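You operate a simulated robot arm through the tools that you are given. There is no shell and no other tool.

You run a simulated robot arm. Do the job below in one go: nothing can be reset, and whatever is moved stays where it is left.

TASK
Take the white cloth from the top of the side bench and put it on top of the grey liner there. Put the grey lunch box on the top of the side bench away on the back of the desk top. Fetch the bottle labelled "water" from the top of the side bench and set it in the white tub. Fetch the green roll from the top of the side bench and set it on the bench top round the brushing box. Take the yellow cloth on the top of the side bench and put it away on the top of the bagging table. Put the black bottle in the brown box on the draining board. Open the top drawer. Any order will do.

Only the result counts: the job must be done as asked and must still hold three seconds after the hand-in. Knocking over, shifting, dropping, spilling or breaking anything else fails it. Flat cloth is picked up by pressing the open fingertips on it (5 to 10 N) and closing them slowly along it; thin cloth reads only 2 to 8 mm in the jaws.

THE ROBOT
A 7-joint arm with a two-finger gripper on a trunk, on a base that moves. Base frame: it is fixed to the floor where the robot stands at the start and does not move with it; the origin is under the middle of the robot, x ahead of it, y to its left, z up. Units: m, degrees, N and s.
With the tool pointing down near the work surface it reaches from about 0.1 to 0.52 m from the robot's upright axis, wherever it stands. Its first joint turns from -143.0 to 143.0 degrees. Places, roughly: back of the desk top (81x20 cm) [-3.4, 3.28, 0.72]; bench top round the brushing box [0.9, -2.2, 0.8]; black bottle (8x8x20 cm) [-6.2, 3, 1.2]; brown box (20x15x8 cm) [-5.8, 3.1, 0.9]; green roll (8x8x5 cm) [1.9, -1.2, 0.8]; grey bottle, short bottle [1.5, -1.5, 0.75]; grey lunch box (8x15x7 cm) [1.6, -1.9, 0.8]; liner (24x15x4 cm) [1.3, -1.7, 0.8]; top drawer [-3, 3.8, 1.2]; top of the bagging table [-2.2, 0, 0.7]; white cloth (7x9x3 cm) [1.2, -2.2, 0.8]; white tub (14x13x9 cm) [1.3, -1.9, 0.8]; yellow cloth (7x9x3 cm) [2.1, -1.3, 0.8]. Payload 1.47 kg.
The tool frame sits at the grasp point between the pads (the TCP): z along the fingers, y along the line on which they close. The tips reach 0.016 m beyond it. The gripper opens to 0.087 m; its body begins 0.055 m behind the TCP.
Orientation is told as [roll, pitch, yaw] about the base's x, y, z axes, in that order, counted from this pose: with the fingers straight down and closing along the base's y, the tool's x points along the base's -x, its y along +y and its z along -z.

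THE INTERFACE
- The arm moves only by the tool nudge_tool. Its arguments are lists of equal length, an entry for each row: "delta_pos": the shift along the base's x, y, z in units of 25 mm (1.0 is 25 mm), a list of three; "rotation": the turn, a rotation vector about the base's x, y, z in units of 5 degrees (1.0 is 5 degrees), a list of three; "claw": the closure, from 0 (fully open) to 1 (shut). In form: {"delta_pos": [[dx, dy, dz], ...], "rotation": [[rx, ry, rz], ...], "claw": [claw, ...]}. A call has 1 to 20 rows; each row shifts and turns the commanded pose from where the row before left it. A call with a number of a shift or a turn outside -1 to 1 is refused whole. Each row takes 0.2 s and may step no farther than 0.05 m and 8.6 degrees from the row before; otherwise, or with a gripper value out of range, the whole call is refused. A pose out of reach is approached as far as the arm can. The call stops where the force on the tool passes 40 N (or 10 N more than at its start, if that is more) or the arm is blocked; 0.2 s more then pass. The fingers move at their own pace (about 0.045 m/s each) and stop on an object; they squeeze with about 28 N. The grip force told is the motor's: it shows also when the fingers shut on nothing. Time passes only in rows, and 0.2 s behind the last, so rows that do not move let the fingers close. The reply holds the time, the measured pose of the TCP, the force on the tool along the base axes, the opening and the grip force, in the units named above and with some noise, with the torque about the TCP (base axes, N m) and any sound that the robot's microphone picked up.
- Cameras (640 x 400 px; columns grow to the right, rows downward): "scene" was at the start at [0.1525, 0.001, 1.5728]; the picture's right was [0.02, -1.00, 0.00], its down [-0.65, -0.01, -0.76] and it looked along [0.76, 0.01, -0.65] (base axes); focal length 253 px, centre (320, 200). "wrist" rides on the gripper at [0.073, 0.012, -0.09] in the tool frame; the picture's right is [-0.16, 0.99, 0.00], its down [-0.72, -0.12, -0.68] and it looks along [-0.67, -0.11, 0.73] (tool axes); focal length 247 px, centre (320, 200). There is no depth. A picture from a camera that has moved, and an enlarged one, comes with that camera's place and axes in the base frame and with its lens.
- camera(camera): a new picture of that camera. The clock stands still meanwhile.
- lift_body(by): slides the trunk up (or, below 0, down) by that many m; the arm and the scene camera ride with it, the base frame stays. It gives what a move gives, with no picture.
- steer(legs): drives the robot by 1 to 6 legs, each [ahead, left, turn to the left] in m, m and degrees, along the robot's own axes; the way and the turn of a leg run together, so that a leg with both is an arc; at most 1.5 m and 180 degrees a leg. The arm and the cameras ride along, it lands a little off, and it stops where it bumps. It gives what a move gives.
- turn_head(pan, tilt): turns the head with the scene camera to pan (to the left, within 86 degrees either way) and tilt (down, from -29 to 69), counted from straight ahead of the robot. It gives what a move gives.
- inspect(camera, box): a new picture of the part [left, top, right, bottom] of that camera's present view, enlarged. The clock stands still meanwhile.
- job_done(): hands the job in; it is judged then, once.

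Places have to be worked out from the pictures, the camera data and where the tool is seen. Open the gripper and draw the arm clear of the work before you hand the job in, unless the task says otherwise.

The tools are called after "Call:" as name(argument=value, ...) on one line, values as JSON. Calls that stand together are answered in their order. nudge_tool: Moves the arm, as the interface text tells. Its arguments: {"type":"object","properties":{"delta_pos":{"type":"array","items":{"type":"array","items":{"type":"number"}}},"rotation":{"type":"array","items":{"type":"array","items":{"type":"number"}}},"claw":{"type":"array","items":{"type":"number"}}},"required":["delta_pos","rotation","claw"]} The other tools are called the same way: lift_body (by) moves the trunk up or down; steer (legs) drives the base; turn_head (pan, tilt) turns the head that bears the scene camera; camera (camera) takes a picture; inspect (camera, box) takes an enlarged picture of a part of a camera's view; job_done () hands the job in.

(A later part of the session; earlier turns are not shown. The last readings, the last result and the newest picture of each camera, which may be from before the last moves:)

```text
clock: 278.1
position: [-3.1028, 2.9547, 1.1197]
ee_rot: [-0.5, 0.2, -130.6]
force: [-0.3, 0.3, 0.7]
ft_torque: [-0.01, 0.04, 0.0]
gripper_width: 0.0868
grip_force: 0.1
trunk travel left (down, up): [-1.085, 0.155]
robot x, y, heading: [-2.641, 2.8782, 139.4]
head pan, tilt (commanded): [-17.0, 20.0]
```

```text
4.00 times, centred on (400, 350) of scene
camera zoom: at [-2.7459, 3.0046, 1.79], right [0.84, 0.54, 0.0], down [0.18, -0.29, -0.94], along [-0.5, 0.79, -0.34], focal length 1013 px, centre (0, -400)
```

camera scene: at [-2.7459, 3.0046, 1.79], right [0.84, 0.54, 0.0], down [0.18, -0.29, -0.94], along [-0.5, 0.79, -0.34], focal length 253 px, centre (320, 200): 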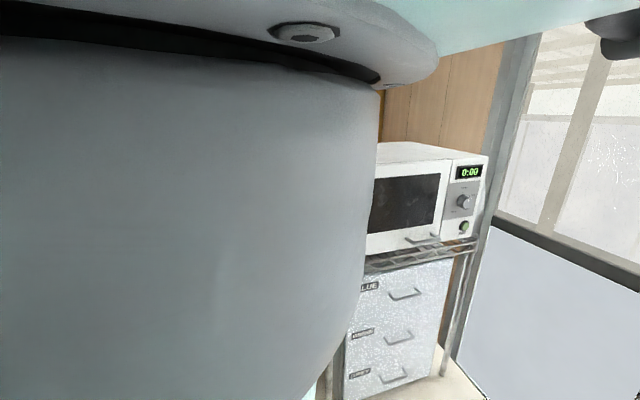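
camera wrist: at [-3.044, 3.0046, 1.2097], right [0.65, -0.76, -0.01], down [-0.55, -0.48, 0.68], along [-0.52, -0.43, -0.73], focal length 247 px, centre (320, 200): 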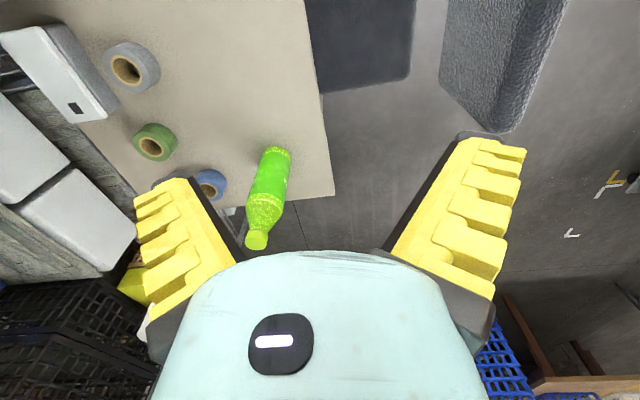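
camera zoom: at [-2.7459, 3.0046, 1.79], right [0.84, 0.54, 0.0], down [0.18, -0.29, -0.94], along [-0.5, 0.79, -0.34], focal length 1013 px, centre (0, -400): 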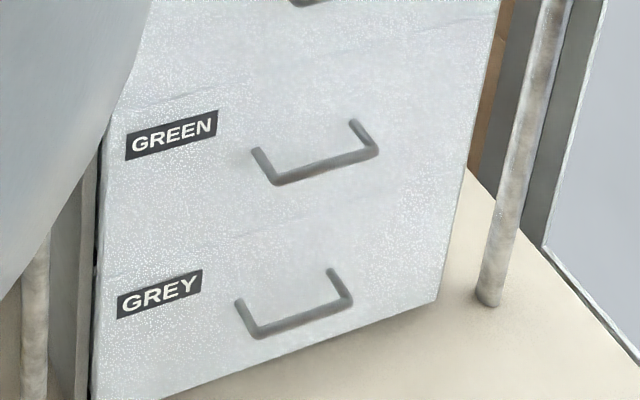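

The top (BLUE) drawer has a horizontal bar handle near (-2.862, 3.721, 1.21), sticking out about 3.5 cm. I rotate the tool to point forward with its jaws closing vertically, moving it forward and up as it turns.

Call:
turn_head(pan=0, tilt=40)

Call:
nudge_tool(delta_pos=[[-0.048, 0.626, 0.444], [-0.048, 0.626, 0.444], [-0.048, 0.626, 0.444], [-0.048, 0.626, 0.444], [-0.048, 0.626, 0.444], [-0.048, 0.626, 0.444], [-0.048, 0.626, 0.444], [-0.048, 0.626, 0.444], [-0.048, 0.626, 0.444], [-0.048, 0.626, 0.444], [-0.048, 0.626, 0.444], [-0.048, 0.626, 0.444], [-0.048, 0.626, 0.444], [-0.048, 0.626, 0.444], [-0.048, 0.626, 0.444], [-0.048, 0.626, 0.444], [-0.048, 0.626, 0.444], [-0.048, 0.626, 0.444], [0, 0, 0]], rotation=[[0.65, 0.76, 0], [0.65, 0.76, 0], [0.65, 0.76, 0], [0.65, 0.76, 0], [0.65, 0.76, 0], [0.65, 0.76, 0], [0.65, 0.76, 0], [0.65, 0.76, 0], [0.65, 0.76, 0], [0.65, 0.76, 0], [0.65, 0.76, 0], [0.65, 0.76, 0], [0.65, 0.76, 0], [0.65, 0.76, 0], [0.65, 0.76, 0], [0.65, 0.76, 0], [0.65, 0.76, 0], [0.65, 0.76, 0], [0, 0, 0]], claw=[0, 0, 0, 0, 0, 0, 0, 0, 0, 0, 0, 0, 0, 0, 0, 0, 0, 0, 0])

Call:
camera(camera="wrist")

```text
clock: 278.9
position: [-3.1022, 2.9556, 1.1202]
ee_rot: [-0.5, 0.2, -130.5]
force: [0.4, 0.0, 0.0]
ft_torque: [0.03, 0.01, -0.01]
gripper_width: 0.0869
grip_force: 0.2
trunk travel left (down, up): [-1.085, 0.155]
robot x, y, heading: [-2.6412, 2.8864, 139.3]
head pan, tilt (commanded): [0.0, 40.0]
```

```text
clock: 282.9
position: [-3.1219, 3.2399, 1.3216]
ee_rot: [-90.6, 0.0, -130.8]
force: [-0.2, 1.4, 0.5]
ft_torque: [0.01, 0.03, 0.04]
gripper_width: 0.087
grip_force: 0.0
trunk travel left (down, up): [-1.085, 0.155]
robot x, y, heading: [-2.6407, 2.8781, 139.7]
head pan, tilt (commanded): [0.0, 40.0]
```

```text
taken
camera wrist: at [-3.0057, 3.2384, 1.3088], right [-0.11, -0.11, -0.99], down [0.05, -0.99, 0.11], along [-0.99, -0.03, 0.12], focal length 247 px, centre (320, 200)
```

wrist: 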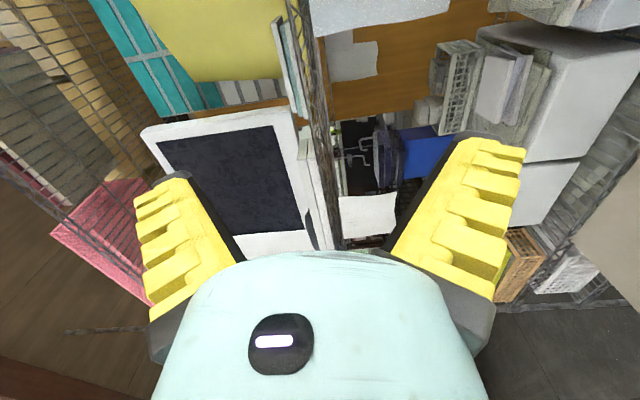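

The tool now points forward with vertical jaws. I lower the trunk 0.11 m to the handle's height and sidestep right to stand in front of the drawers, stopping 10 cm short.

Call:
lift_body(by=-0.11)

Call:
steer(legs=[[0, -0.53, 0]])

Call:
camera(camera="wrist")

Call:
turn_head(pan=-15, tilt=30)

Call:
camera(camera="scene")

```text
clock: 284.4
position: [-3.1208, 3.2394, 1.2109]
ee_rot: [-90.5, 0.0, -130.8]
force: [-0.6, -0.4, 0.0]
ft_torque: [0.01, -0.01, 0.01]
gripper_width: 0.0871
grip_force: 0.0
trunk travel left (down, up): [-0.975, 0.265]
robot x, y, heading: [-2.6425, 2.8802, 139.3]
head pan, tilt (commanded): [0.0, 40.0]
```

```text
clock: 287.5
position: [-2.7655, 3.6503, 1.2115]
ee_rot: [-90.5, -0.1, -131.6]
force: [-0.5, -0.1, -0.6]
ft_torque: [-0.04, -0.02, 0.0]
gripper_width: 0.0871
grip_force: 0.0
trunk travel left (down, up): [-0.975, 0.265]
robot x, y, heading: [-2.2893, 3.2846, 138.5]
head pan, tilt (commanded): [0.0, 40.0]
```

```text
taken
camera wrist: at [-2.6493, 3.6468, 1.1987], right [-0.11, -0.11, -0.99], down [0.03, -0.99, 0.11], along [-0.99, -0.02, 0.11], focal length 247 px, centre (320, 200)
```

wrist: 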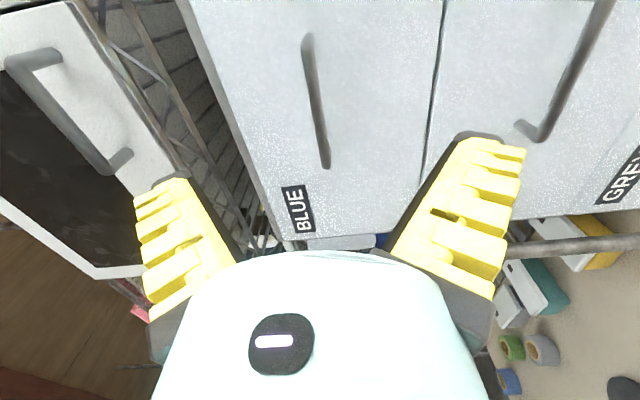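

```text
clock: 288.2
position: [-2.7663, 3.6499, 1.2114]
ee_rot: [-90.5, 0.0, -131.6]
force: [0.7, -0.1, 0.1]
ft_torque: [-0.01, -0.02, -0.02]
gripper_width: 0.0872
grip_force: 0.1
trunk travel left (down, up): [-0.975, 0.265]
robot x, y, heading: [-2.2921, 3.2827, 138.5]
head pan, tilt (commanded): [-15.0, 30.0]
```

```text
taken
camera scene: at [-2.3944, 3.4051, 1.664], right [0.83, 0.55, 0.0], down [0.28, -0.42, -0.87], along [-0.48, 0.72, -0.5], focal length 253 px, centre (320, 200)
```

scene: 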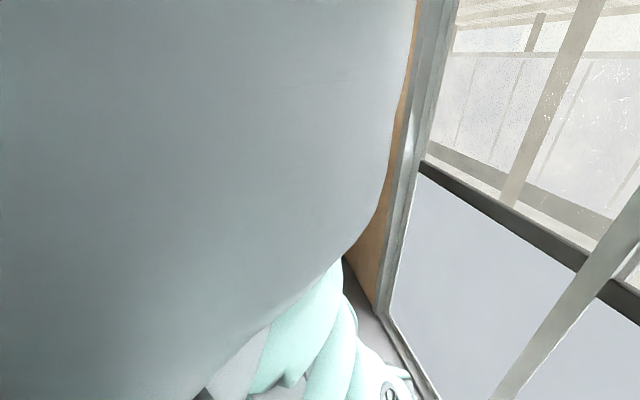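

The handle bar lies centred between the jaws, 10 cm ahead and 3 mm high. I half-close the jaws to stay clear of the microwave shelf and advance 9.5 cm.

Call:
nudge_tool(delta_pos=[[0, 0, 0.1], [0, 0, 0], [-0.574, 0.499, 0], [-0.574, 0.499, 0], [-0.574, 0.499, 0], [-0.574, 0.499, 0], [-0.574, 0.499, 0], [0, 0, 0]], rotation=[[0, 0, 0], [0, 0, 0], [0, 0, 0], [0, 0, 0], [0, 0, 0], [0, 0, 0], [0, 0, 0], [0, 0, 0]], claw=[0.4, 0.4, 0.4, 0.4, 0.4, 0.4, 0.4, 0.4])

Call:
camera(camera="wrist")

```text
clock: 290.0
position: [-2.837, 3.7125, 1.2142]
ee_rot: [-90.4, 0.0, -131.6]
force: [-0.3, 0.4, 0.1]
ft_torque: [-0.01, -0.01, 0.01]
gripper_width: 0.0576
grip_force: 4.0
trunk travel left (down, up): [-0.975, 0.265]
robot x, y, heading: [-2.2883, 3.2807, 138.4]
head pan, tilt (commanded): [-15.0, 30.0]
```

```text
taken
camera wrist: at [-2.7206, 3.7093, 1.2022], right [-0.11, -0.11, -0.99], down [0.03, -0.99, 0.11], along [-0.99, -0.02, 0.11], focal length 247 px, centre (320, 200)
```

wrist: 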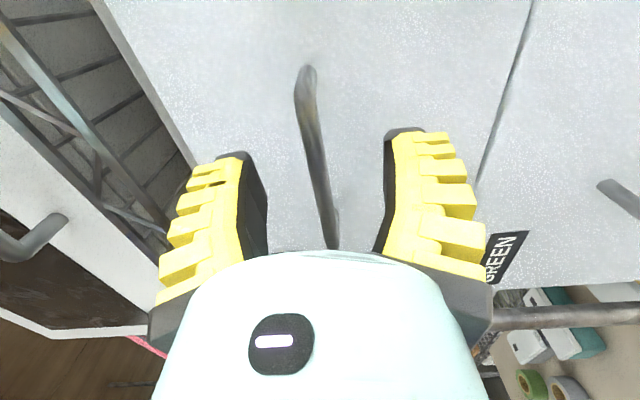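

The bar lies between the jaws right at the grasp point. I close on it.

Call:
nudge_tool(delta_pos=[[0, 0, 0], [0, 0, 0], [0, 0, 0], [0, 0, 0], [0, 0, 0], [0, 0, 0]], rotation=[[0, 0, 0], [0, 0, 0], [0, 0, 0], [0, 0, 0], [0, 0, 0], [0, 0, 0]], claw=[0.6, 0.8, 1, 1, 1, 1])

Call:
camera(camera="wrist")

```text
clock: 291.4
position: [-2.8363, 3.7119, 1.2152]
ee_rot: [-90.6, 0.0, -131.5]
force: [12.0, -8.6, 11.2]
ft_torque: [-0.03, 0.25, 0.05]
gripper_width: 0.0059
grip_force: 28.9
trunk travel left (down, up): [-0.975, 0.265]
robot x, y, heading: [-2.2876, 3.2829, 138.5]
head pan, tilt (commanded): [-15.0, 30.0]
```

```text
taken
camera wrist: at [-2.7202, 3.709, 1.2027], right [-0.11, -0.11, -0.99], down [0.03, -0.99, 0.11], along [-0.99, -0.02, 0.12], focal length 247 px, centre (320, 200)
```

wrist: 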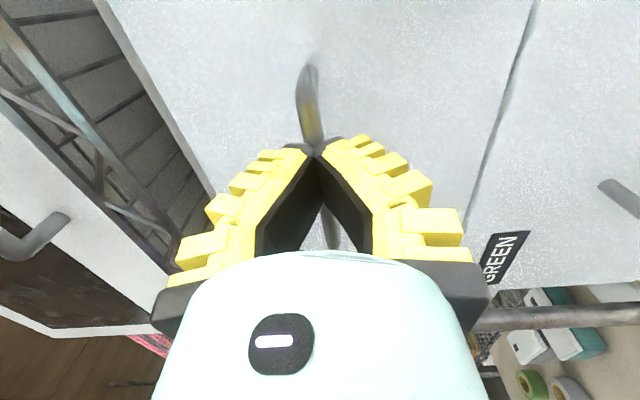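

The jaws have closed round the bar. I pull straight back with the arm in small steps and watch the force.

Call:
nudge_tool(delta_pos=[[0.19, -0.164, -0.05], [0.3, -0.26, 0], [0.377, -0.328, 0], [0.377, -0.328, 0], [0, 0, 0]], rotation=[[0, 0, 0], [0, 0, 0], [0, 0, 0], [0, 0, 0], [0, 0, 0]], claw=[1, 1, 1, 1, 1])

Call:
camera(camera="wrist")

```text
clock: 292.6
position: [-2.8043, 3.6849, 1.2135]
ee_rot: [-90.5, 0.0, -131.6]
force: [0.8, 0.7, -0.3]
ft_torque: [-0.01, -0.01, -0.01]
gripper_width: 0.0004
grip_force: 28.3
trunk travel left (down, up): [-0.975, 0.265]
robot x, y, heading: [-2.288, 3.2829, 138.6]
head pan, tilt (commanded): [-15.0, 30.0]
```

```text
taken
camera wrist: at [-2.6888, 3.6809, 1.2003], right [-0.11, -0.11, -0.99], down [0.03, -0.99, 0.11], along [-0.99, -0.02, 0.11], focal length 247 px, centre (320, 200)
```

wrist: 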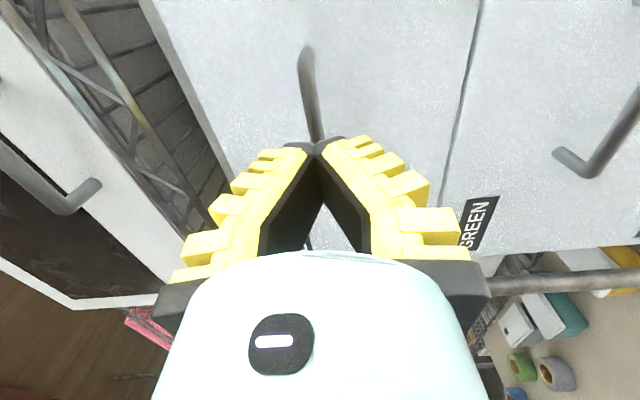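

The jaws slipped off because the bar was only at their very tips. I open, advance about 2 cm deeper than before, and check.

Call:
nudge_tool(delta_pos=[[0, 0, 0], [0, 0, 0], [0, 0, 0], [-0.4925, 0.416, 0], [-0.4925, 0.416, 0], [-0.4925, 0.416, 0], [-0.4925, 0.416, 0], [0, 0, 0]], rotation=[[0, 0, 0], [0, 0, 0], [0, 0, 0], [0, 0, 0], [0, 0, 0], [0, 0, 0], [0, 0, 0], [0, 0, 0]], claw=[0.4, 0.4, 0.4, 0.4, 0.4, 0.4, 0.4, 0.4])

Call:
camera(camera="wrist")

```text
clock: 294.4
position: [-2.8558, 3.7261, 1.211]
ee_rot: [-90.5, 0.0, -131.5]
force: [-0.1, 0.5, -0.4]
ft_torque: [0.02, 0.01, -0.02]
gripper_width: 0.0572
grip_force: 3.6
trunk travel left (down, up): [-0.975, 0.265]
robot x, y, heading: [-2.2877, 3.2819, 138.7]
head pan, tilt (commanded): [-15.0, 30.0]
```

```text
taken
camera wrist: at [-2.74, 3.7237, 1.1994], right [-0.11, -0.11, -0.99], down [0.03, -0.99, 0.11], along [-0.99, -0.02, 0.11], focal length 247 px, centre (320, 200)
```

wrist: 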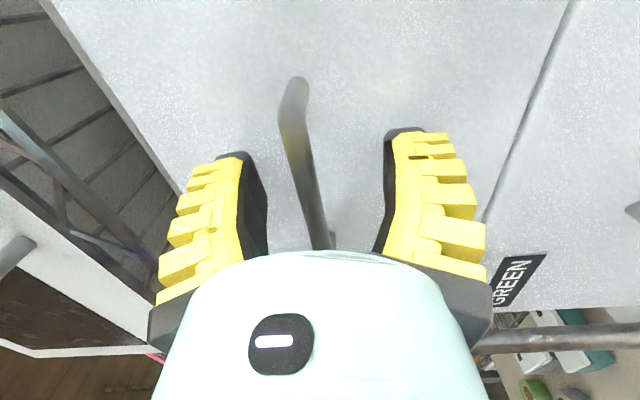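

No contact yet, and the bar is a few millimetres high. I raise 4 mm, advance 5 mm more, and close.

Call:
nudge_tool(delta_pos=[[0, 0, 0.16], [-0.15, 0.13, 0], [0, 0, 0], [0, 0, 0], [0, 0, 0], [0, 0, 0], [0, 0, 0], [0, 0, 0]], rotation=[[0, 0, 0], [0, 0, 0], [0, 0, 0], [0, 0, 0], [0, 0, 0], [0, 0, 0], [0, 0, 0], [0, 0, 0]], claw=[0.4, 0.4, 0.6, 0.8, 1, 1, 1, 1])

Call:
camera(camera="wrist")

```text
clock: 296.2
position: [-2.8595, 3.7296, 1.2159]
ee_rot: [-90.6, 0.0, -131.6]
force: [0.9, 0.5, 0.5]
ft_torque: [-0.01, -0.02, -0.04]
gripper_width: 0.0
grip_force: 27.6
trunk travel left (down, up): [-0.975, 0.265]
robot x, y, heading: [-2.2891, 3.2819, 138.4]
head pan, tilt (commanded): [-15.0, 30.0]
```

```text
taken
camera wrist: at [-2.7431, 3.7269, 1.2037], right [-0.11, -0.11, -0.99], down [0.03, -0.99, 0.11], along [-0.99, -0.02, 0.11], focal length 247 px, centre (320, 200)
```

wrist: 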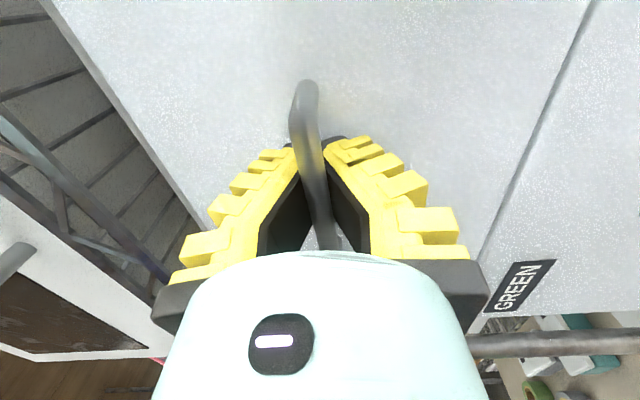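

The jaws are fully shut with the bar caged inside their V. I pull back in small steps.

Call:
nudge_tool(delta_pos=[[0.2, -0.17, 0], [0.3, -0.26, 0], [0.377, -0.328, 0], [0.377, -0.328, 0], [0.377, -0.328, 0], [0, 0, 0]], rotation=[[0, 0, 0], [0, 0, 0], [0, 0, 0], [0, 0, 0], [0, 0, 0], [0, 0, 0]], claw=[1, 1, 1, 1, 1, 1])

Call:
camera(camera="wrist")

```text
clock: 297.6
position: [-2.8191, 3.6935, 1.216]
ee_rot: [-90.5, 0.1, -131.6]
force: [-0.5, -0.3, -0.7]
ft_torque: [0.02, 0.02, -0.01]
gripper_width: 0.0064
grip_force: 28.3
trunk travel left (down, up): [-0.975, 0.265]
robot x, y, heading: [-2.2914, 3.2839, 138.3]
head pan, tilt (commanded): [-15.0, 30.0]
```

```text
taken
camera wrist: at [-2.703, 3.6908, 1.2036], right [-0.11, -0.11, -0.99], down [0.03, -0.99, 0.11], along [-0.99, -0.02, 0.11], focal length 247 px, centre (320, 200)
```

wrist: 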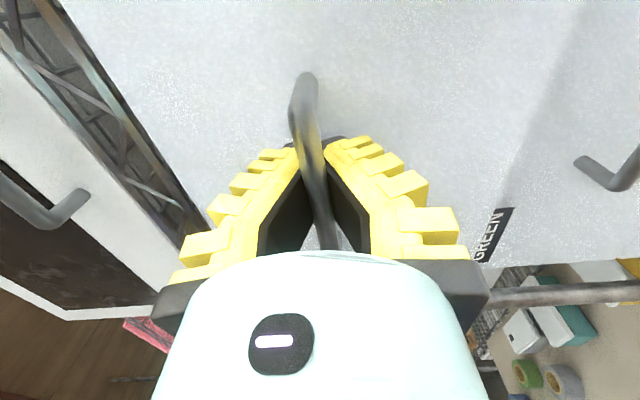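

The drawer is coming out with the hand: the bar stays caged and the face has moved against the GREEN drawer. I keep pulling.

Call:
nudge_tool(delta_pos=[[0.2, -0.17, 0], [0.377, -0.328, 0], [0.377, -0.328, 0], [0.377, -0.328, 0], [0.377, -0.328, 0], [0.377, -0.328, 0], [0.377, -0.328, 0], [0.377, -0.328, 0], [0, 0, 0]], rotation=[[0, 0, 0], [0, 0, 0], [0, 0, 0], [0, 0, 0], [0, 0, 0], [0, 0, 0], [0, 0, 0], [0, 0, 0], [0, 0, 0]], claw=[1, 1, 1, 1, 1, 1, 1, 1, 1])

Call:
camera(camera="wrist")

```text
clock: 299.6
position: [-2.7487, 3.6335, 1.2159]
ee_rot: [-90.7, 0.0, -131.6]
force: [-0.3, 2.4, 4.7]
ft_torque: [-0.02, -0.05, -0.04]
gripper_width: 0.0
grip_force: 28.3
trunk travel left (down, up): [-0.975, 0.265]
robot x, y, heading: [-2.2917, 3.2827, 138.6]
head pan, tilt (commanded): [-15.0, 30.0]
```

```text
taken
camera wrist: at [-2.6328, 3.6303, 1.2029], right [-0.11, -0.11, -0.99], down [0.03, -0.99, 0.11], along [-0.99, -0.02, 0.12], focal length 247 px, centre (320, 200)
```

wrist: 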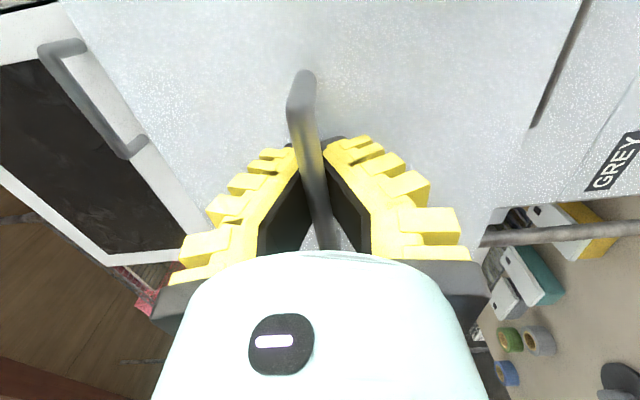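

The drawer is out about 13 cm. I pull another 8 cm with the arm and watch for a stop.

Call:
nudge_tool(delta_pos=[[0.2, -0.17, 0], [0.377, -0.328, 0], [0.377, -0.328, 0], [0.377, -0.328, 0], [0.377, -0.328, 0], [0.377, -0.328, 0], [0.377, -0.328, 0], [0, 0, 0]], rotation=[[0, 0, 0], [0, 0, 0], [0, 0, 0], [0, 0, 0], [0, 0, 0], [0, 0, 0], [0, 0, 0], [0, 0, 0]], claw=[1, 1, 1, 1, 1, 1, 1, 1])

Call:
camera(camera="wrist")

```text
clock: 301.4
position: [-2.6849, 3.5817, 1.2163]
ee_rot: [-90.6, -0.1, -131.5]
force: [-0.3, -1.5, -0.9]
ft_torque: [-0.01, -0.02, 0.03]
gripper_width: 0.006
grip_force: 27.8
trunk travel left (down, up): [-0.975, 0.265]
robot x, y, heading: [-2.2884, 3.2793, 138.6]
head pan, tilt (commanded): [-15.0, 30.0]
```

```text
taken
camera wrist: at [-2.569, 3.5781, 1.2036], right [-0.11, -0.11, -0.99], down [0.03, -0.99, 0.11], along [-0.99, -0.02, 0.11], focal length 247 px, centre (320, 200)
```

wrist: 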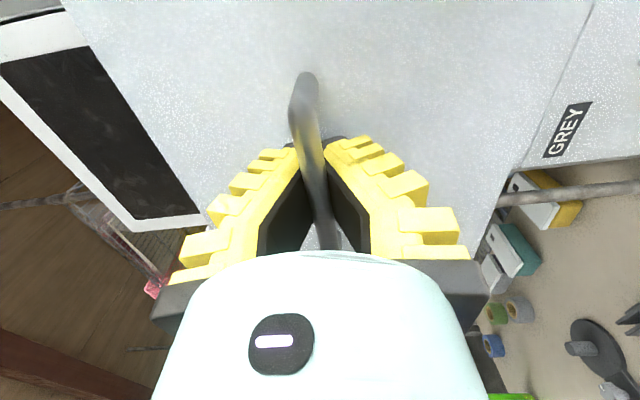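

The drawer is out about 21 cm. I pull a few more centimetres to feel for the end stop.

Call:
nudge_tool(delta_pos=[[0.2, -0.17, 0], [0.3, -0.26, 0], [0.3, -0.26, 0], [0.3, -0.26, 0], [0, 0, 0]], rotation=[[0, 0, 0], [0, 0, 0], [0, 0, 0], [0, 0, 0], [0, 0, 0]], claw=[1, 1, 1, 1, 1])

Call:
camera(camera="wrist")

```text
clock: 302.4
position: [-2.6653, 3.5639, 1.2149]
ee_rot: [-90.2, -0.3, -131.7]
force: [-18.8, 18.8, -4.8]
ft_torque: [0.05, 0.05, 0.17]
gripper_width: 0.006
grip_force: 28.3
trunk travel left (down, up): [-0.975, 0.265]
robot x, y, heading: [-2.2922, 3.2832, 138.4]
head pan, tilt (commanded): [-15.0, 30.0]
stopped in row 4: the force on the tool passed its limit at 52 N (the readings are from after the stop); the commanded pose is now the measured one
```

```text
taken
camera wrist: at [-2.5495, 3.5598, 1.2037], right [-0.11, -0.12, -0.99], down [0.03, -0.99, 0.11], along [-0.99, -0.01, 0.11], focal length 247 px, centre (320, 200)
```

wrist: 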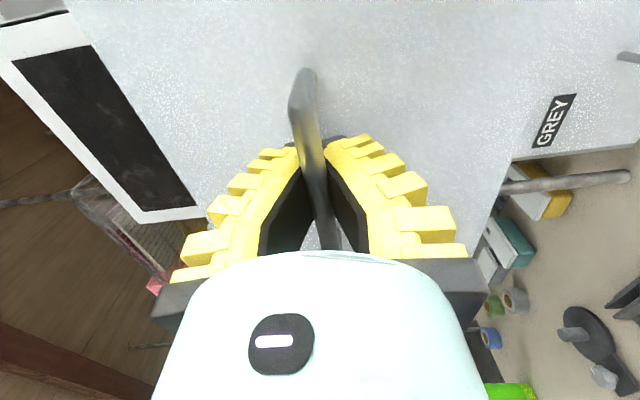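

The drawer has reached its stop, about 23 cm open. I relax the pull, open the jaws and back the hand straight out.

Call:
nudge_tool(delta_pos=[[-0.1, 0.085, 0], [0, 0, 0], [0, 0, 0], [0, 0, 0], [0, 0, 0], [0, 0, 0]], rotation=[[0, 0, 0], [0, 0, 0], [0, 0, 0], [0, 0, 0], [0, 0, 0], [0, 0, 0]], claw=[1, 0.7, 0.5, 0.3, 0.2, 0.2])

Call:
camera(camera="wrist")

```text
clock: 303.8
position: [-2.666, 3.5637, 1.2142]
ee_rot: [-90.2, -0.2, -131.6]
force: [-0.8, -0.4, -0.8]
ft_torque: [0.02, -0.01, 0.02]
gripper_width: 0.073
grip_force: 3.0
trunk travel left (down, up): [-0.975, 0.265]
robot x, y, heading: [-2.288, 3.2883, 138.3]
head pan, tilt (commanded): [-15.0, 30.0]
```

```text
taken
camera wrist: at [-2.5496, 3.5595, 1.2026], right [-0.11, -0.12, -0.99], down [0.03, -0.99, 0.12], along [-0.99, -0.01, 0.11], focal length 247 px, centre (320, 200)
```

wrist: 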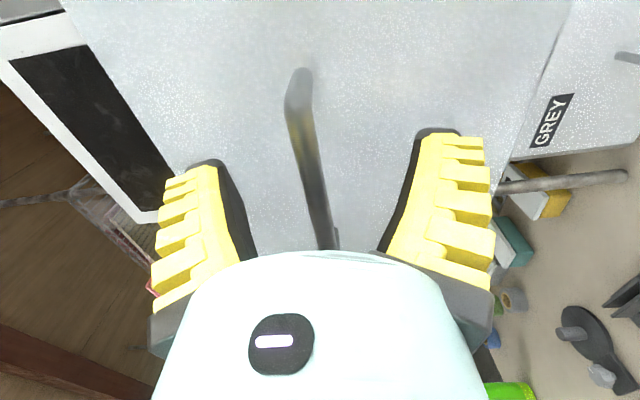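

The jaws are open round the bar with no contact. I back the base straight away and then look at the drawer.

Call:
steer(legs=[[-0.3, 0, 0]])

Call:
camera(camera="wrist")

Call:
camera(camera="scene")

```text
clock: 305.8
position: [-2.4438, 3.3655, 1.2143]
ee_rot: [-90.0, -0.1, -131.7]
force: [0.0, 0.0, -0.2]
ft_torque: [-0.01, -0.02, 0.02]
gripper_width: 0.0732
grip_force: 2.4
trunk travel left (down, up): [-0.975, 0.265]
robot x, y, heading: [-2.0654, 3.0837, 138.7]
head pan, tilt (commanded): [-15.0, 30.0]
```

```text
taken
camera wrist: at [-2.327, 3.3627, 1.2026], right [-0.11, -0.12, -0.99], down [0.03, -0.99, 0.12], along [-0.99, -0.01, 0.11], focal length 247 px, centre (320, 200)
```

wrist: 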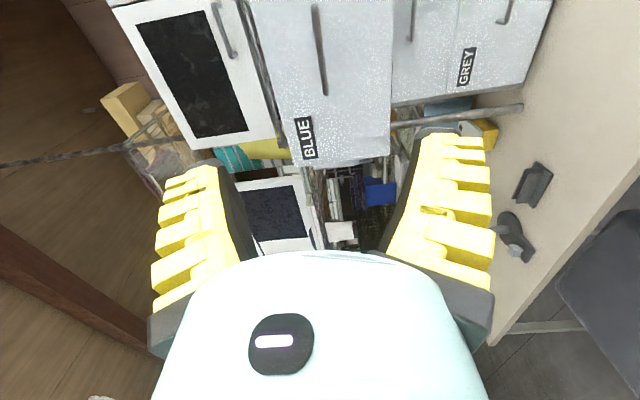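

```text
taken
camera scene: at [-2.1721, 3.2087, 1.6641], right [0.83, 0.55, 0.0], down [0.28, -0.42, -0.87], along [-0.48, 0.72, -0.5], focal length 253 px, centre (320, 200)
```

scene: 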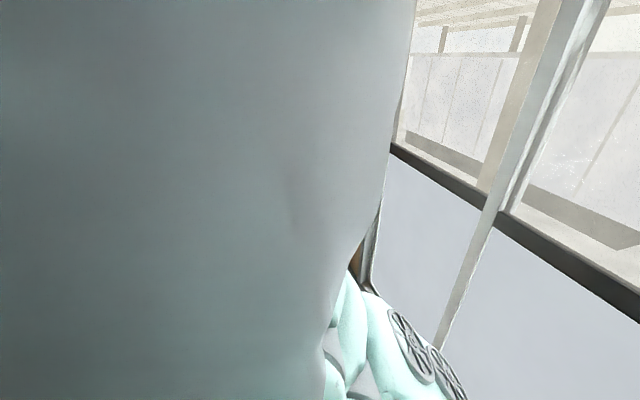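

The BLUE top drawer stands clearly open. Next is the black bottle and the brown box on the draining board, so I back away from the desk and look in that direction.

Call:
turn_head(pan=0, tilt=35)

Call:
steer(legs=[[-0.1, 0.7, 0], [0, 0.7, 0], [0, 0, 65]])

Call:
turn_head(pan=-17, tilt=25)

Call:
camera(camera="scene")

Call:
camera(camera="wrist")

```text
clock: 306.6
position: [-2.4434, 3.3667, 1.2151]
ee_rot: [-90.1, 0.0, -131.5]
force: [0.0, -1.1, -0.1]
ft_torque: [0.02, 0.01, -0.01]
gripper_width: 0.0729
grip_force: 2.6
trunk travel left (down, up): [-0.975, 0.265]
robot x, y, heading: [-2.0678, 3.0882, 138.6]
head pan, tilt (commanded): [0.0, 35.0]
```

```text
clock: 316.6
position: [-3.3149, 1.7579, 1.2139]
ee_rot: [-90.1, -0.1, -66.3]
force: [-0.2, 0.5, 0.5]
ft_torque: [-0.02, 0.02, 0.01]
gripper_width: 0.0731
grip_force: 2.0
trunk travel left (down, up): [-0.975, 0.265]
robot x, y, heading: [-2.9029, 1.981, -156.0]
head pan, tilt (commanded): [0.0, 35.0]
```

```text
clock: 317.4
position: [-3.3153, 1.758, 1.2139]
ee_rot: [-90.1, -0.1, -66.4]
force: [0.0, -0.1, -0.2]
ft_torque: [-0.04, -0.01, -0.03]
gripper_width: 0.0733
grip_force: 2.5
trunk travel left (down, up): [-0.975, 0.265]
robot x, y, heading: [-2.9068, 1.9803, -156.2]
head pan, tilt (commanded): [-17.0, 25.0]
```

```text
taken
camera scene: at [-3.062, 1.9435, 1.672], right [-0.12, 0.99, 0.0], down [0.42, 0.05, -0.91], along [-0.9, -0.11, -0.42], focal length 253 px, centre (320, 200)
```

scene: 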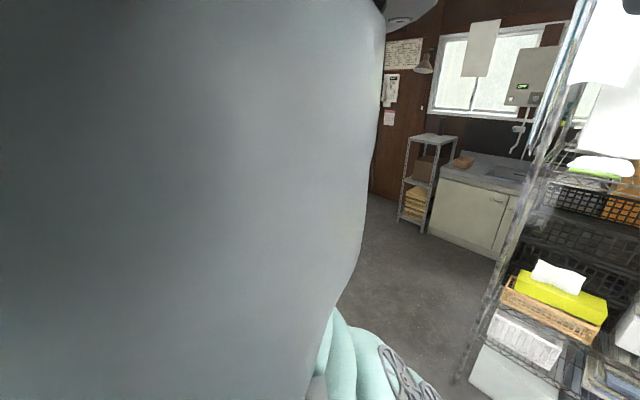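

```text
taken
camera wrist: at [-3.2611, 1.8626, 1.2026], right [0.06, -0.15, -0.99], down [0.91, -0.39, 0.12], along [-0.4, -0.91, 0.11], focal length 247 px, centre (320, 200)
```

wrist: 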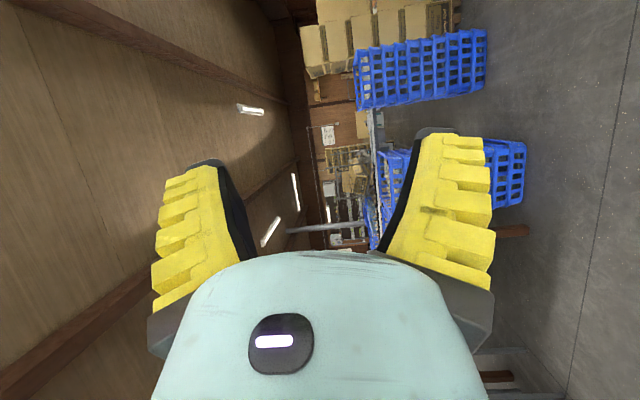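

The sink unit with the brown box and a grey rack stand ahead on the right. I zoom in to find the black bottle.

Call:
inspect(camera="scene", box=[380, 80, 560, 200])

Call:
inspect(camera="scene", box=[380, 120, 480, 230])

```text
3.33 times, centred on (470, 140) of scene
camera zoom: at [-3.062, 1.9435, 1.672], right [-0.12, 0.99, 0.0], down [0.42, 0.05, -0.91], along [-0.9, -0.11, -0.42], focal length 844 px, centre (-180, 400)
```

zoom: 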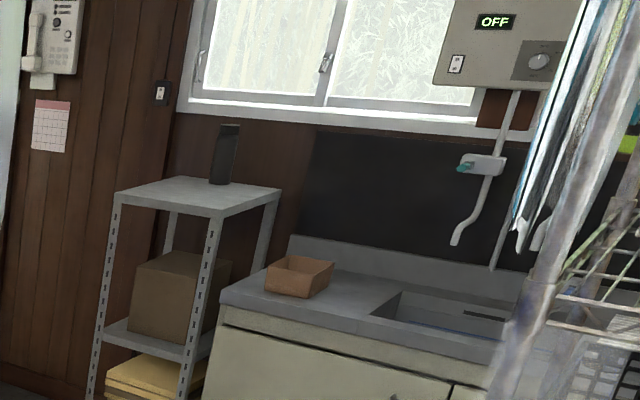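

```text
3.64 times, centred on (430, 175) of scene
camera zoom: at [-3.062, 1.9435, 1.672], right [-0.12, 0.99, 0.0], down [0.42, 0.05, -0.91], along [-0.9, -0.11, -0.42], focal length 921 px, centre (-80, 291)
```

zoom: 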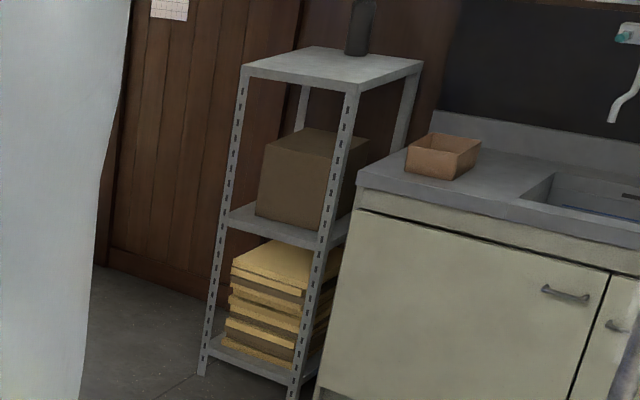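

The black bottle stands at the back of the grey rack's top shelf, and the brown box is on the draining board beside it. I first rotate the tool back to pointing down, in the free space here.

Call:
turn_head(pan=0, tilt=35)

Call:
nudge_tool(delta_pos=[[0.08, 0.036, -0.333], [0.08, 0.036, -0.333], [0.08, 0.036, -0.333], [0.08, 0.036, -0.333], [0.08, 0.036, -0.333], [0.08, 0.036, -0.333], [0.08, 0.036, -0.333], [0.08, 0.036, -0.333], [0.08, 0.036, -0.333], [0.08, 0.036, -0.333], [0.08, 0.036, -0.333], [0.08, 0.036, -0.333], [0.08, 0.036, -0.333], [0.08, 0.036, -0.333], [0.08, 0.036, -0.333], [0.08, 0.036, -0.333], [0.08, 0.036, -0.333], [0.08, 0.036, -0.333], [0, 0, 0]], rotation=[[0.4035, -0.915, 0], [0.4035, -0.915, 0], [0.4035, -0.915, 0], [0.4035, -0.915, 0], [0.4035, -0.915, 0], [0.4035, -0.915, 0], [0.4035, -0.915, 0], [0.4035, -0.915, 0], [0.4035, -0.915, 0], [0.4035, -0.915, 0], [0.4035, -0.915, 0], [0.4035, -0.915, 0], [0.4035, -0.915, 0], [0.4035, -0.915, 0], [0.4035, -0.915, 0], [0.4035, -0.915, 0], [0.4035, -0.915, 0], [0.4035, -0.915, 0], [0, 0, 0]], claw=[0, 0, 0, 0, 0, 0, 0, 0, 0, 0, 0, 0, 0, 0, 0, 0, 0, 0, 0])

Call:
nudge_tool(delta_pos=[[0, 0, 0], [0, 0, 0], [0, 0, 0], [0, 0, 0], [0, 0, 0], [0, 0, 0], [0, 0, 0], [0, 0, 0], [0, 0, 0], [0, 0, 0], [0, 0, 0], [0, 0, 0], [0, 0, 0], [0, 0, 0], [0, 0, 0], [0, 0, 0], [0, 0, 0], [0, 0, 0], [0, 0, 0]], rotation=[[0, 0, -1], [0, 0, -1], [0, 0, -1], [0, 0, -1], [0, 0, -1], [0, 0, -1], [0, 0, -1], [0, 0, -1], [0, 0, -1], [0, 0, -1], [0, 0, -1], [0, 0, -1], [0, 0, -1], [0, 0, -1], [0, 0, -1], [0, 0, -1], [0, 0, -1], [0, 0, -1], [0, 0, 0]], claw=[0, 0, 0, 0, 0, 0, 0, 0, 0, 0, 0, 0, 0, 0, 0, 0, 0, 0, 0])

```text
clock: 318.2
position: [-3.3147, 1.7587, 1.2153]
ee_rot: [-90.1, -0.1, -66.4]
force: [-0.5, 0.1, -0.3]
ft_torque: [-0.03, 0.02, 0.01]
gripper_width: 0.0728
grip_force: 2.8
trunk travel left (down, up): [-0.975, 0.265]
robot x, y, heading: [-2.9034, 1.9811, -156.1]
head pan, tilt (commanded): [0.0, 35.0]
```

```text
clock: 320.6
position: [-3.2637, 1.732, 1.1285]
ee_rot: [-37.9, 0.1, -53.4]
force: [0.2, 0.8, 1.0]
ft_torque: [0.02, -0.01, 0.02]
gripper_width: 0.087
grip_force: 0.2
trunk travel left (down, up): [-0.975, 0.265]
robot x, y, heading: [-2.9063, 1.9822, -156.5]
head pan, tilt (commanded): [0.0, 35.0]
stopped in row 11: the arm was blocked; the commanded pose is now the measured one
```

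```text
clock: 324.6
position: [-3.2646, 1.733, 1.1277]
ee_rot: [-37.8, 0.2, -143.6]
force: [0.1, 1.1, 0.1]
ft_torque: [0.01, 0.01, -0.01]
gripper_width: 0.0872
grip_force: 0.0
trunk travel left (down, up): [-0.975, 0.265]
robot x, y, heading: [-2.9051, 1.9865, -156.2]
head pan, tilt (commanded): [0.0, 35.0]
```

The arm was blocked partway, but the yaw turn worked and left a 38° tilt to one side. I remove that tilt to get the tool straight down.

Call:
nudge_tool(delta_pos=[[0, 0, 0], [0, 0, 0], [0, 0, 0], [0, 0, 0], [0, 0, 0], [0, 0, 0], [0, 0, 0], [0, 0, 0], [0, 0, 0]], rotation=[[-0.761, -0.561, 0], [-0.761, -0.561, 0], [-0.761, -0.561, 0], [-0.761, -0.561, 0], [-0.761, -0.561, 0], [-0.761, -0.561, 0], [-0.761, -0.561, 0], [-0.761, -0.561, 0], [0, 0, 0]], claw=[0, 0, 0, 0, 0, 0, 0, 0, 0])

Call:
steer(legs=[[0.6, 0, 0], [0, 0, -64]])

Call:
camera(camera="wrist")

Call:
turn_head(pan=17, tilt=25)

Call:
camera(camera="scene")

```text
clock: 326.6
position: [-3.2638, 1.734, 1.1268]
ee_rot: [0.1, 0.0, -143.5]
force: [0.0, 1.0, 0.1]
ft_torque: [-0.02, -0.02, 0.0]
gripper_width: 0.0869
grip_force: 0.1
trunk travel left (down, up): [-0.975, 0.265]
robot x, y, heading: [-2.9039, 1.9837, -156.3]
head pan, tilt (commanded): [0.0, 35.0]
```

```text
clock: 332.8
position: [-3.8335, 1.9499, 1.1265]
ee_rot: [0.1, 0.1, 153.4]
force: [-0.1, 0.5, -0.6]
ft_torque: [-0.01, 0.0, -0.02]
gripper_width: 0.087
grip_force: 0.1
trunk travel left (down, up): [-0.975, 0.265]
robot x, y, heading: [-3.449, 1.739, 140.6]
head pan, tilt (commanded): [0.0, 35.0]
```

```text
taken
camera wrist: at [-3.7714, 1.9079, 1.2163], right [-0.58, -0.81, 0.0], down [-0.59, 0.43, 0.68], along [-0.55, 0.4, -0.73], focal length 247 px, centre (320, 200)
```

wrist: 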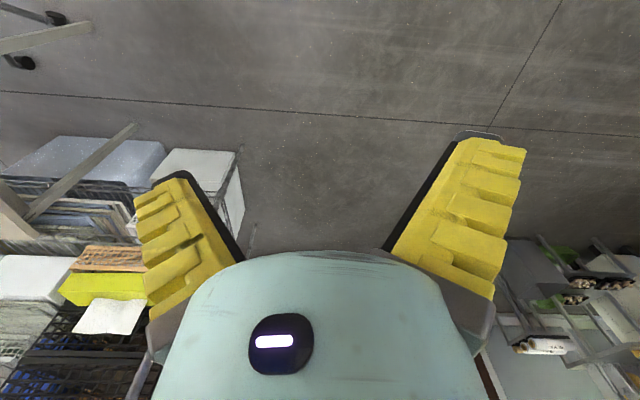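

```text
clock: 333.6
position: [-3.8334, 1.949, 1.1265]
ee_rot: [0.2, 0.2, 153.4]
force: [-1.0, -0.5, 0.4]
ft_torque: [0.02, 0.01, 0.0]
gripper_width: 0.0868
grip_force: 0.0
trunk travel left (down, up): [-0.975, 0.265]
robot x, y, heading: [-3.4467, 1.7414, 140.6]
head pan, tilt (commanded): [17.0, 25.0]
```

```text
taken
camera scene: at [-3.5897, 1.8201, 1.672], right [0.38, 0.92, 0.0], down [0.39, -0.16, -0.91], along [-0.84, 0.35, -0.42], focal length 253 px, centre (320, 200)
```

scene: 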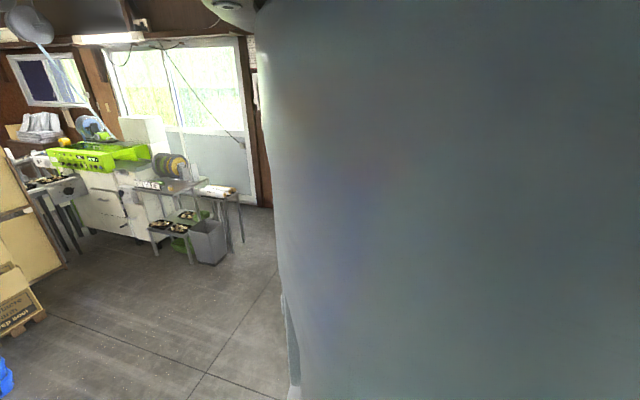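

The floor ahead-left is clear toward the rack. I sidestep left and drive forward to stand in front of the rack and sink.

Call:
turn_head(pan=0, tilt=35)

Call:
steer(legs=[[0, 0.72, 0], [1.4, 0, 0]])

Call:
camera(camera="wrist")

Call:
turn_head(pan=-17, tilt=25)

Call:
camera(camera="scene")

```text
clock: 334.4
position: [-3.8314, 1.9501, 1.1274]
ee_rot: [0.2, 0.1, 153.3]
force: [-0.4, 0.2, 0.5]
ft_torque: [0.01, 0.01, -0.02]
gripper_width: 0.0869
grip_force: 0.0
trunk travel left (down, up): [-0.975, 0.265]
robot x, y, heading: [-3.448, 1.7417, 140.7]
head pan, tilt (commanded): [0.0, 35.0]
```

```text
clock: 344.8
position: [-5.3456, 2.2742, 1.1254]
ee_rot: [0.2, 0.1, 152.2]
force: [-0.5, 0.1, -0.1]
ft_torque: [-0.01, 0.0, -0.01]
gripper_width: 0.0871
grip_force: 0.0
trunk travel left (down, up): [-0.975, 0.265]
robot x, y, heading: [-4.9686, 2.0579, 139.4]
head pan, tilt (commanded): [0.0, 35.0]
```

```text
taken
camera wrist: at [-5.2861, 2.2315, 1.2163], right [-0.6, -0.8, 0.0], down [-0.59, 0.44, 0.68], along [-0.54, 0.41, -0.73], focal length 247 px, centre (320, 200)
```

wrist: 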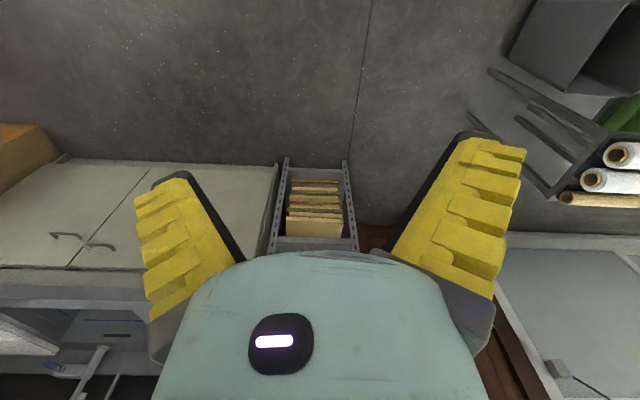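

```text
clock: 345.6
position: [-5.3457, 2.274, 1.1256]
ee_rot: [0.1, 0.1, 152.3]
force: [0.0, -0.3, -0.6]
ft_torque: [0.05, -0.01, -0.02]
gripper_width: 0.0865
grip_force: 0.0
trunk travel left (down, up): [-0.975, 0.265]
robot x, y, heading: [-4.9661, 2.0565, 139.2]
head pan, tilt (commanded): [-17.0, 25.0]
```

```text
taken
camera scene: at [-5.0711, 2.1807, 1.672], right [0.84, 0.54, 0.0], down [0.23, -0.36, -0.91], along [-0.49, 0.77, -0.42], focal length 253 px, centre (320, 200)
```

scene: 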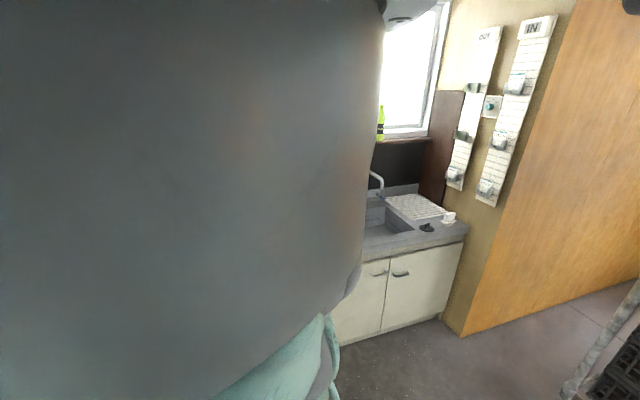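

The rack is straight ahead but hidden by the arm. I turn left 45° to view it past the elbow.

Call:
steer(legs=[[0, 0, 45]])

Call:
turn_head(pan=-17, tilt=20)

Call:
camera(camera="scene")

Call:
inspect(camera="scene", box=[380, 90, 580, 215])

```text
clock: 348.0
position: [-5.3897, 1.9522, 1.1261]
ee_rot: [0.1, 0.1, -164.0]
force: [-0.4, 0.0, -0.1]
ft_torque: [-0.02, 0.0, 0.0]
gripper_width: 0.0868
grip_force: 0.1
trunk travel left (down, up): [-0.975, 0.265]
robot x, y, heading: [-4.9612, 2.057, -176.6]
head pan, tilt (commanded): [-17.0, 25.0]
```

```text
clock: 348.7
position: [-5.3893, 1.9512, 1.1272]
ee_rot: [0.2, 0.0, -163.9]
force: [0.7, -0.2, 0.2]
ft_torque: [0.01, -0.02, -0.01]
gripper_width: 0.0871
grip_force: 0.2
trunk travel left (down, up): [-0.975, 0.265]
robot x, y, heading: [-4.9645, 2.0575, -176.7]
head pan, tilt (commanded): [-17.0, 20.0]
```

```text
taken
camera scene: at [-5.129, 2.0755, 1.6801], right [0.24, 0.97, 0.0], down [0.33, -0.08, -0.94], along [-0.91, 0.22, -0.34], focal length 253 px, centre (320, 200)
```

scene: 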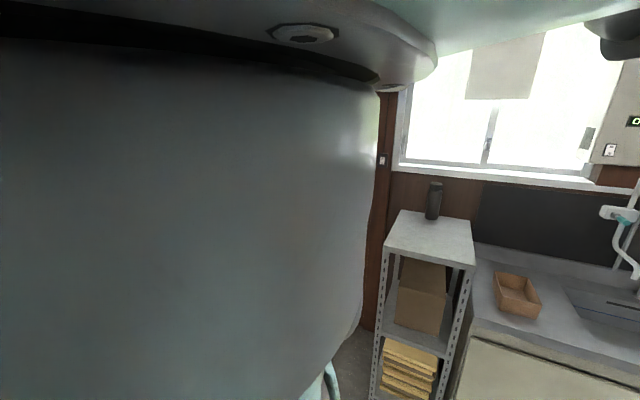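

```text
3.20 times, centred on (480, 152) of scene
camera zoom: at [-5.129, 2.0755, 1.6801], right [0.24, 0.97, 0.0], down [0.33, -0.08, -0.94], along [-0.91, 0.22, -0.34], focal length 810 px, centre (-192, 352)
```

zoom: 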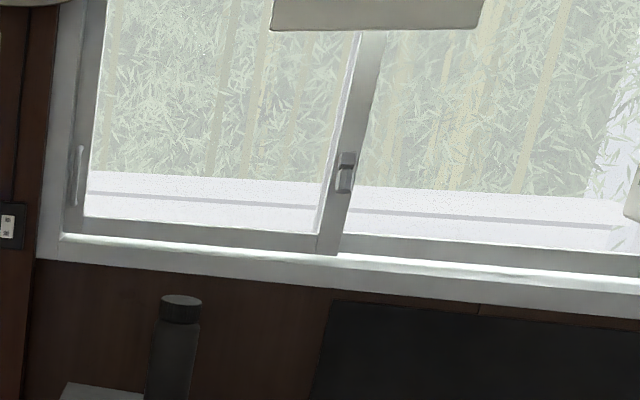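

Call:
inspect(camera="scene", box=[380, 165, 480, 285])

Call:
inspect(camera="scene", box=[440, 220, 600, 340])

```text
3.33 times, centred on (430, 225) of scene
camera zoom: at [-5.129, 2.0755, 1.6801], right [0.24, 0.97, 0.0], down [0.33, -0.08, -0.94], along [-0.91, 0.22, -0.34], focal length 844 px, centre (-47, 117)
```

zoom: 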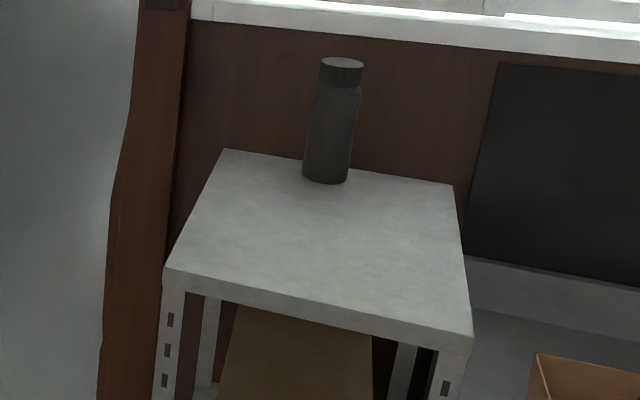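

```text
3.33 times, centred on (520, 280) of scene
camera zoom: at [-5.129, 2.0755, 1.6801], right [0.24, 0.97, 0.0], down [0.33, -0.08, -0.94], along [-0.91, 0.22, -0.34], focal length 844 px, centre (-347, -67)
```

zoom: 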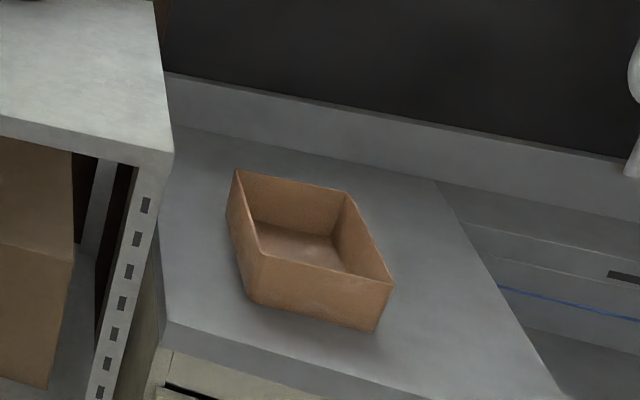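

I now have the geometry. The shelf top is at z≈1.10, and the bottle, 7.5 cm thick and 20 cm tall, stands near (-6.232, 2.983) under the window sill. The open box lies on the counter near (-5.83, 3.15). I tilt the tool 45° forward with its jaws closing sideways, to take the bottle from the front.

Call:
turn_head(pan=0, tilt=35)

Call:
nudge_tool(delta_pos=[[0, 0, 0], [0, 0, 0], [0, 0, 0], [-0.64, 0.32, 0.267], [-0.64, 0.32, 0.267], [-0.64, 0.32, 0.267], [-0.64, 0.32, 0.267], [-0.64, 0.32, 0.267], [-0.64, 0.32, 0.267], [-0.64, 0.32, 0.267], [-0.64, 0.32, 0.267], [-0.64, 0.32, 0.267], [0, 0, 0]], rotation=[[0, 0, -0.853], [0, 0, -0.853], [0, 0, -0.853], [-0.058, 0.998, 0], [-0.058, 0.998, 0], [-0.058, 0.998, 0], [-0.058, 0.998, 0], [-0.058, 0.998, 0], [-0.058, 0.998, 0], [-0.058, 0.998, 0], [-0.058, 0.998, 0], [-0.058, 0.998, 0], [0, 0, 0]], claw=[0, 0, 0, 0, 0, 0, 0, 0, 0, 0, 0, 0, 0])

Call:
camera(camera="wrist")

```text
clock: 349.5
position: [-5.3901, 1.9501, 1.1267]
ee_rot: [0.1, 0.1, -164.0]
force: [0.3, -0.5, 0.1]
ft_torque: [0.0, 0.0, 0.0]
gripper_width: 0.0873
grip_force: 0.1
trunk travel left (down, up): [-0.975, 0.265]
robot x, y, heading: [-4.966, 2.0565, -176.7]
head pan, tilt (commanded): [0.0, 35.0]
```

```text
clock: 352.3
position: [-5.5335, 2.0238, 1.1872]
ee_rot: [0.2, -44.8, -176.6]
force: [0.3, 0.2, 0.0]
ft_torque: [0.01, 0.0, 0.0]
gripper_width: 0.0873
grip_force: 0.1
trunk travel left (down, up): [-0.975, 0.265]
robot x, y, heading: [-4.9634, 2.0567, -177.0]
head pan, tilt (commanded): [0.0, 35.0]
```

```text
taken
camera wrist: at [-5.4173, 2.0199, 1.1995], right [-0.05, -0.99, 0.11], down [-0.04, 0.12, 0.99], along [-1.0, 0.05, -0.04], focal length 247 px, centre (320, 200)
```

wrist: 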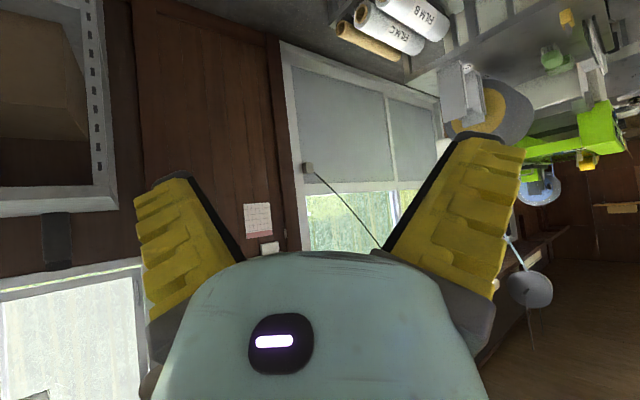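

The 45° pose works. I raise the trunk to bring the grasp point to z≈1.23, turn to face the rack, and move closer.

Call:
lift_body(by=0.045)

Call:
steer(legs=[[0, 0, -43], [0.6, 0.1, 0]])

Call:
camera(camera="wrist")

```text
clock: 353.2
position: [-5.5334, 2.0221, 1.2321]
ee_rot: [0.2, -44.9, -176.7]
force: [0.1, 0.6, 0.5]
ft_torque: [-0.01, 0.01, 0.02]
gripper_width: 0.0871
grip_force: 0.2
trunk travel left (down, up): [-1.02, 0.22]
robot x, y, heading: [-4.9667, 2.0559, -176.8]
head pan, tilt (commanded): [0.0, 35.0]
```

```text
clock: 358.6
position: [-5.9303, 2.7382, 1.2339]
ee_rot: [0.2, -45.0, 139.7]
force: [0.3, -0.1, -0.1]
ft_torque: [0.03, 0.01, 0.01]
gripper_width: 0.0869
grip_force: 0.1
trunk travel left (down, up): [-1.02, 0.22]
robot x, y, heading: [-5.4977, 2.3759, 139.6]
head pan, tilt (commanded): [0.0, 35.0]
```

```text
taken
camera wrist: at [-5.849, 2.6583, 1.2446], right [-0.72, -0.68, 0.11], down [0.05, 0.11, 0.99], along [-0.69, 0.72, -0.05], focal length 247 px, centre (320, 200)
```

wrist: 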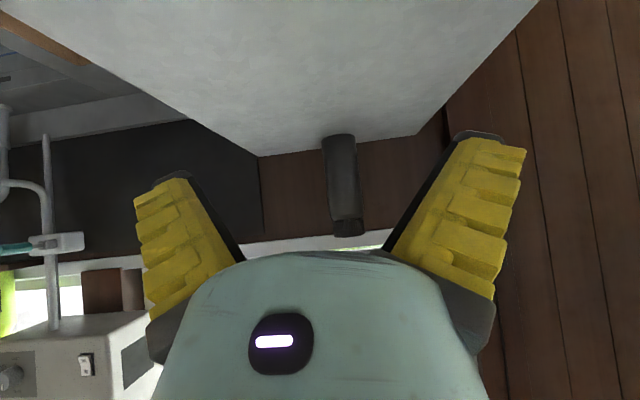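

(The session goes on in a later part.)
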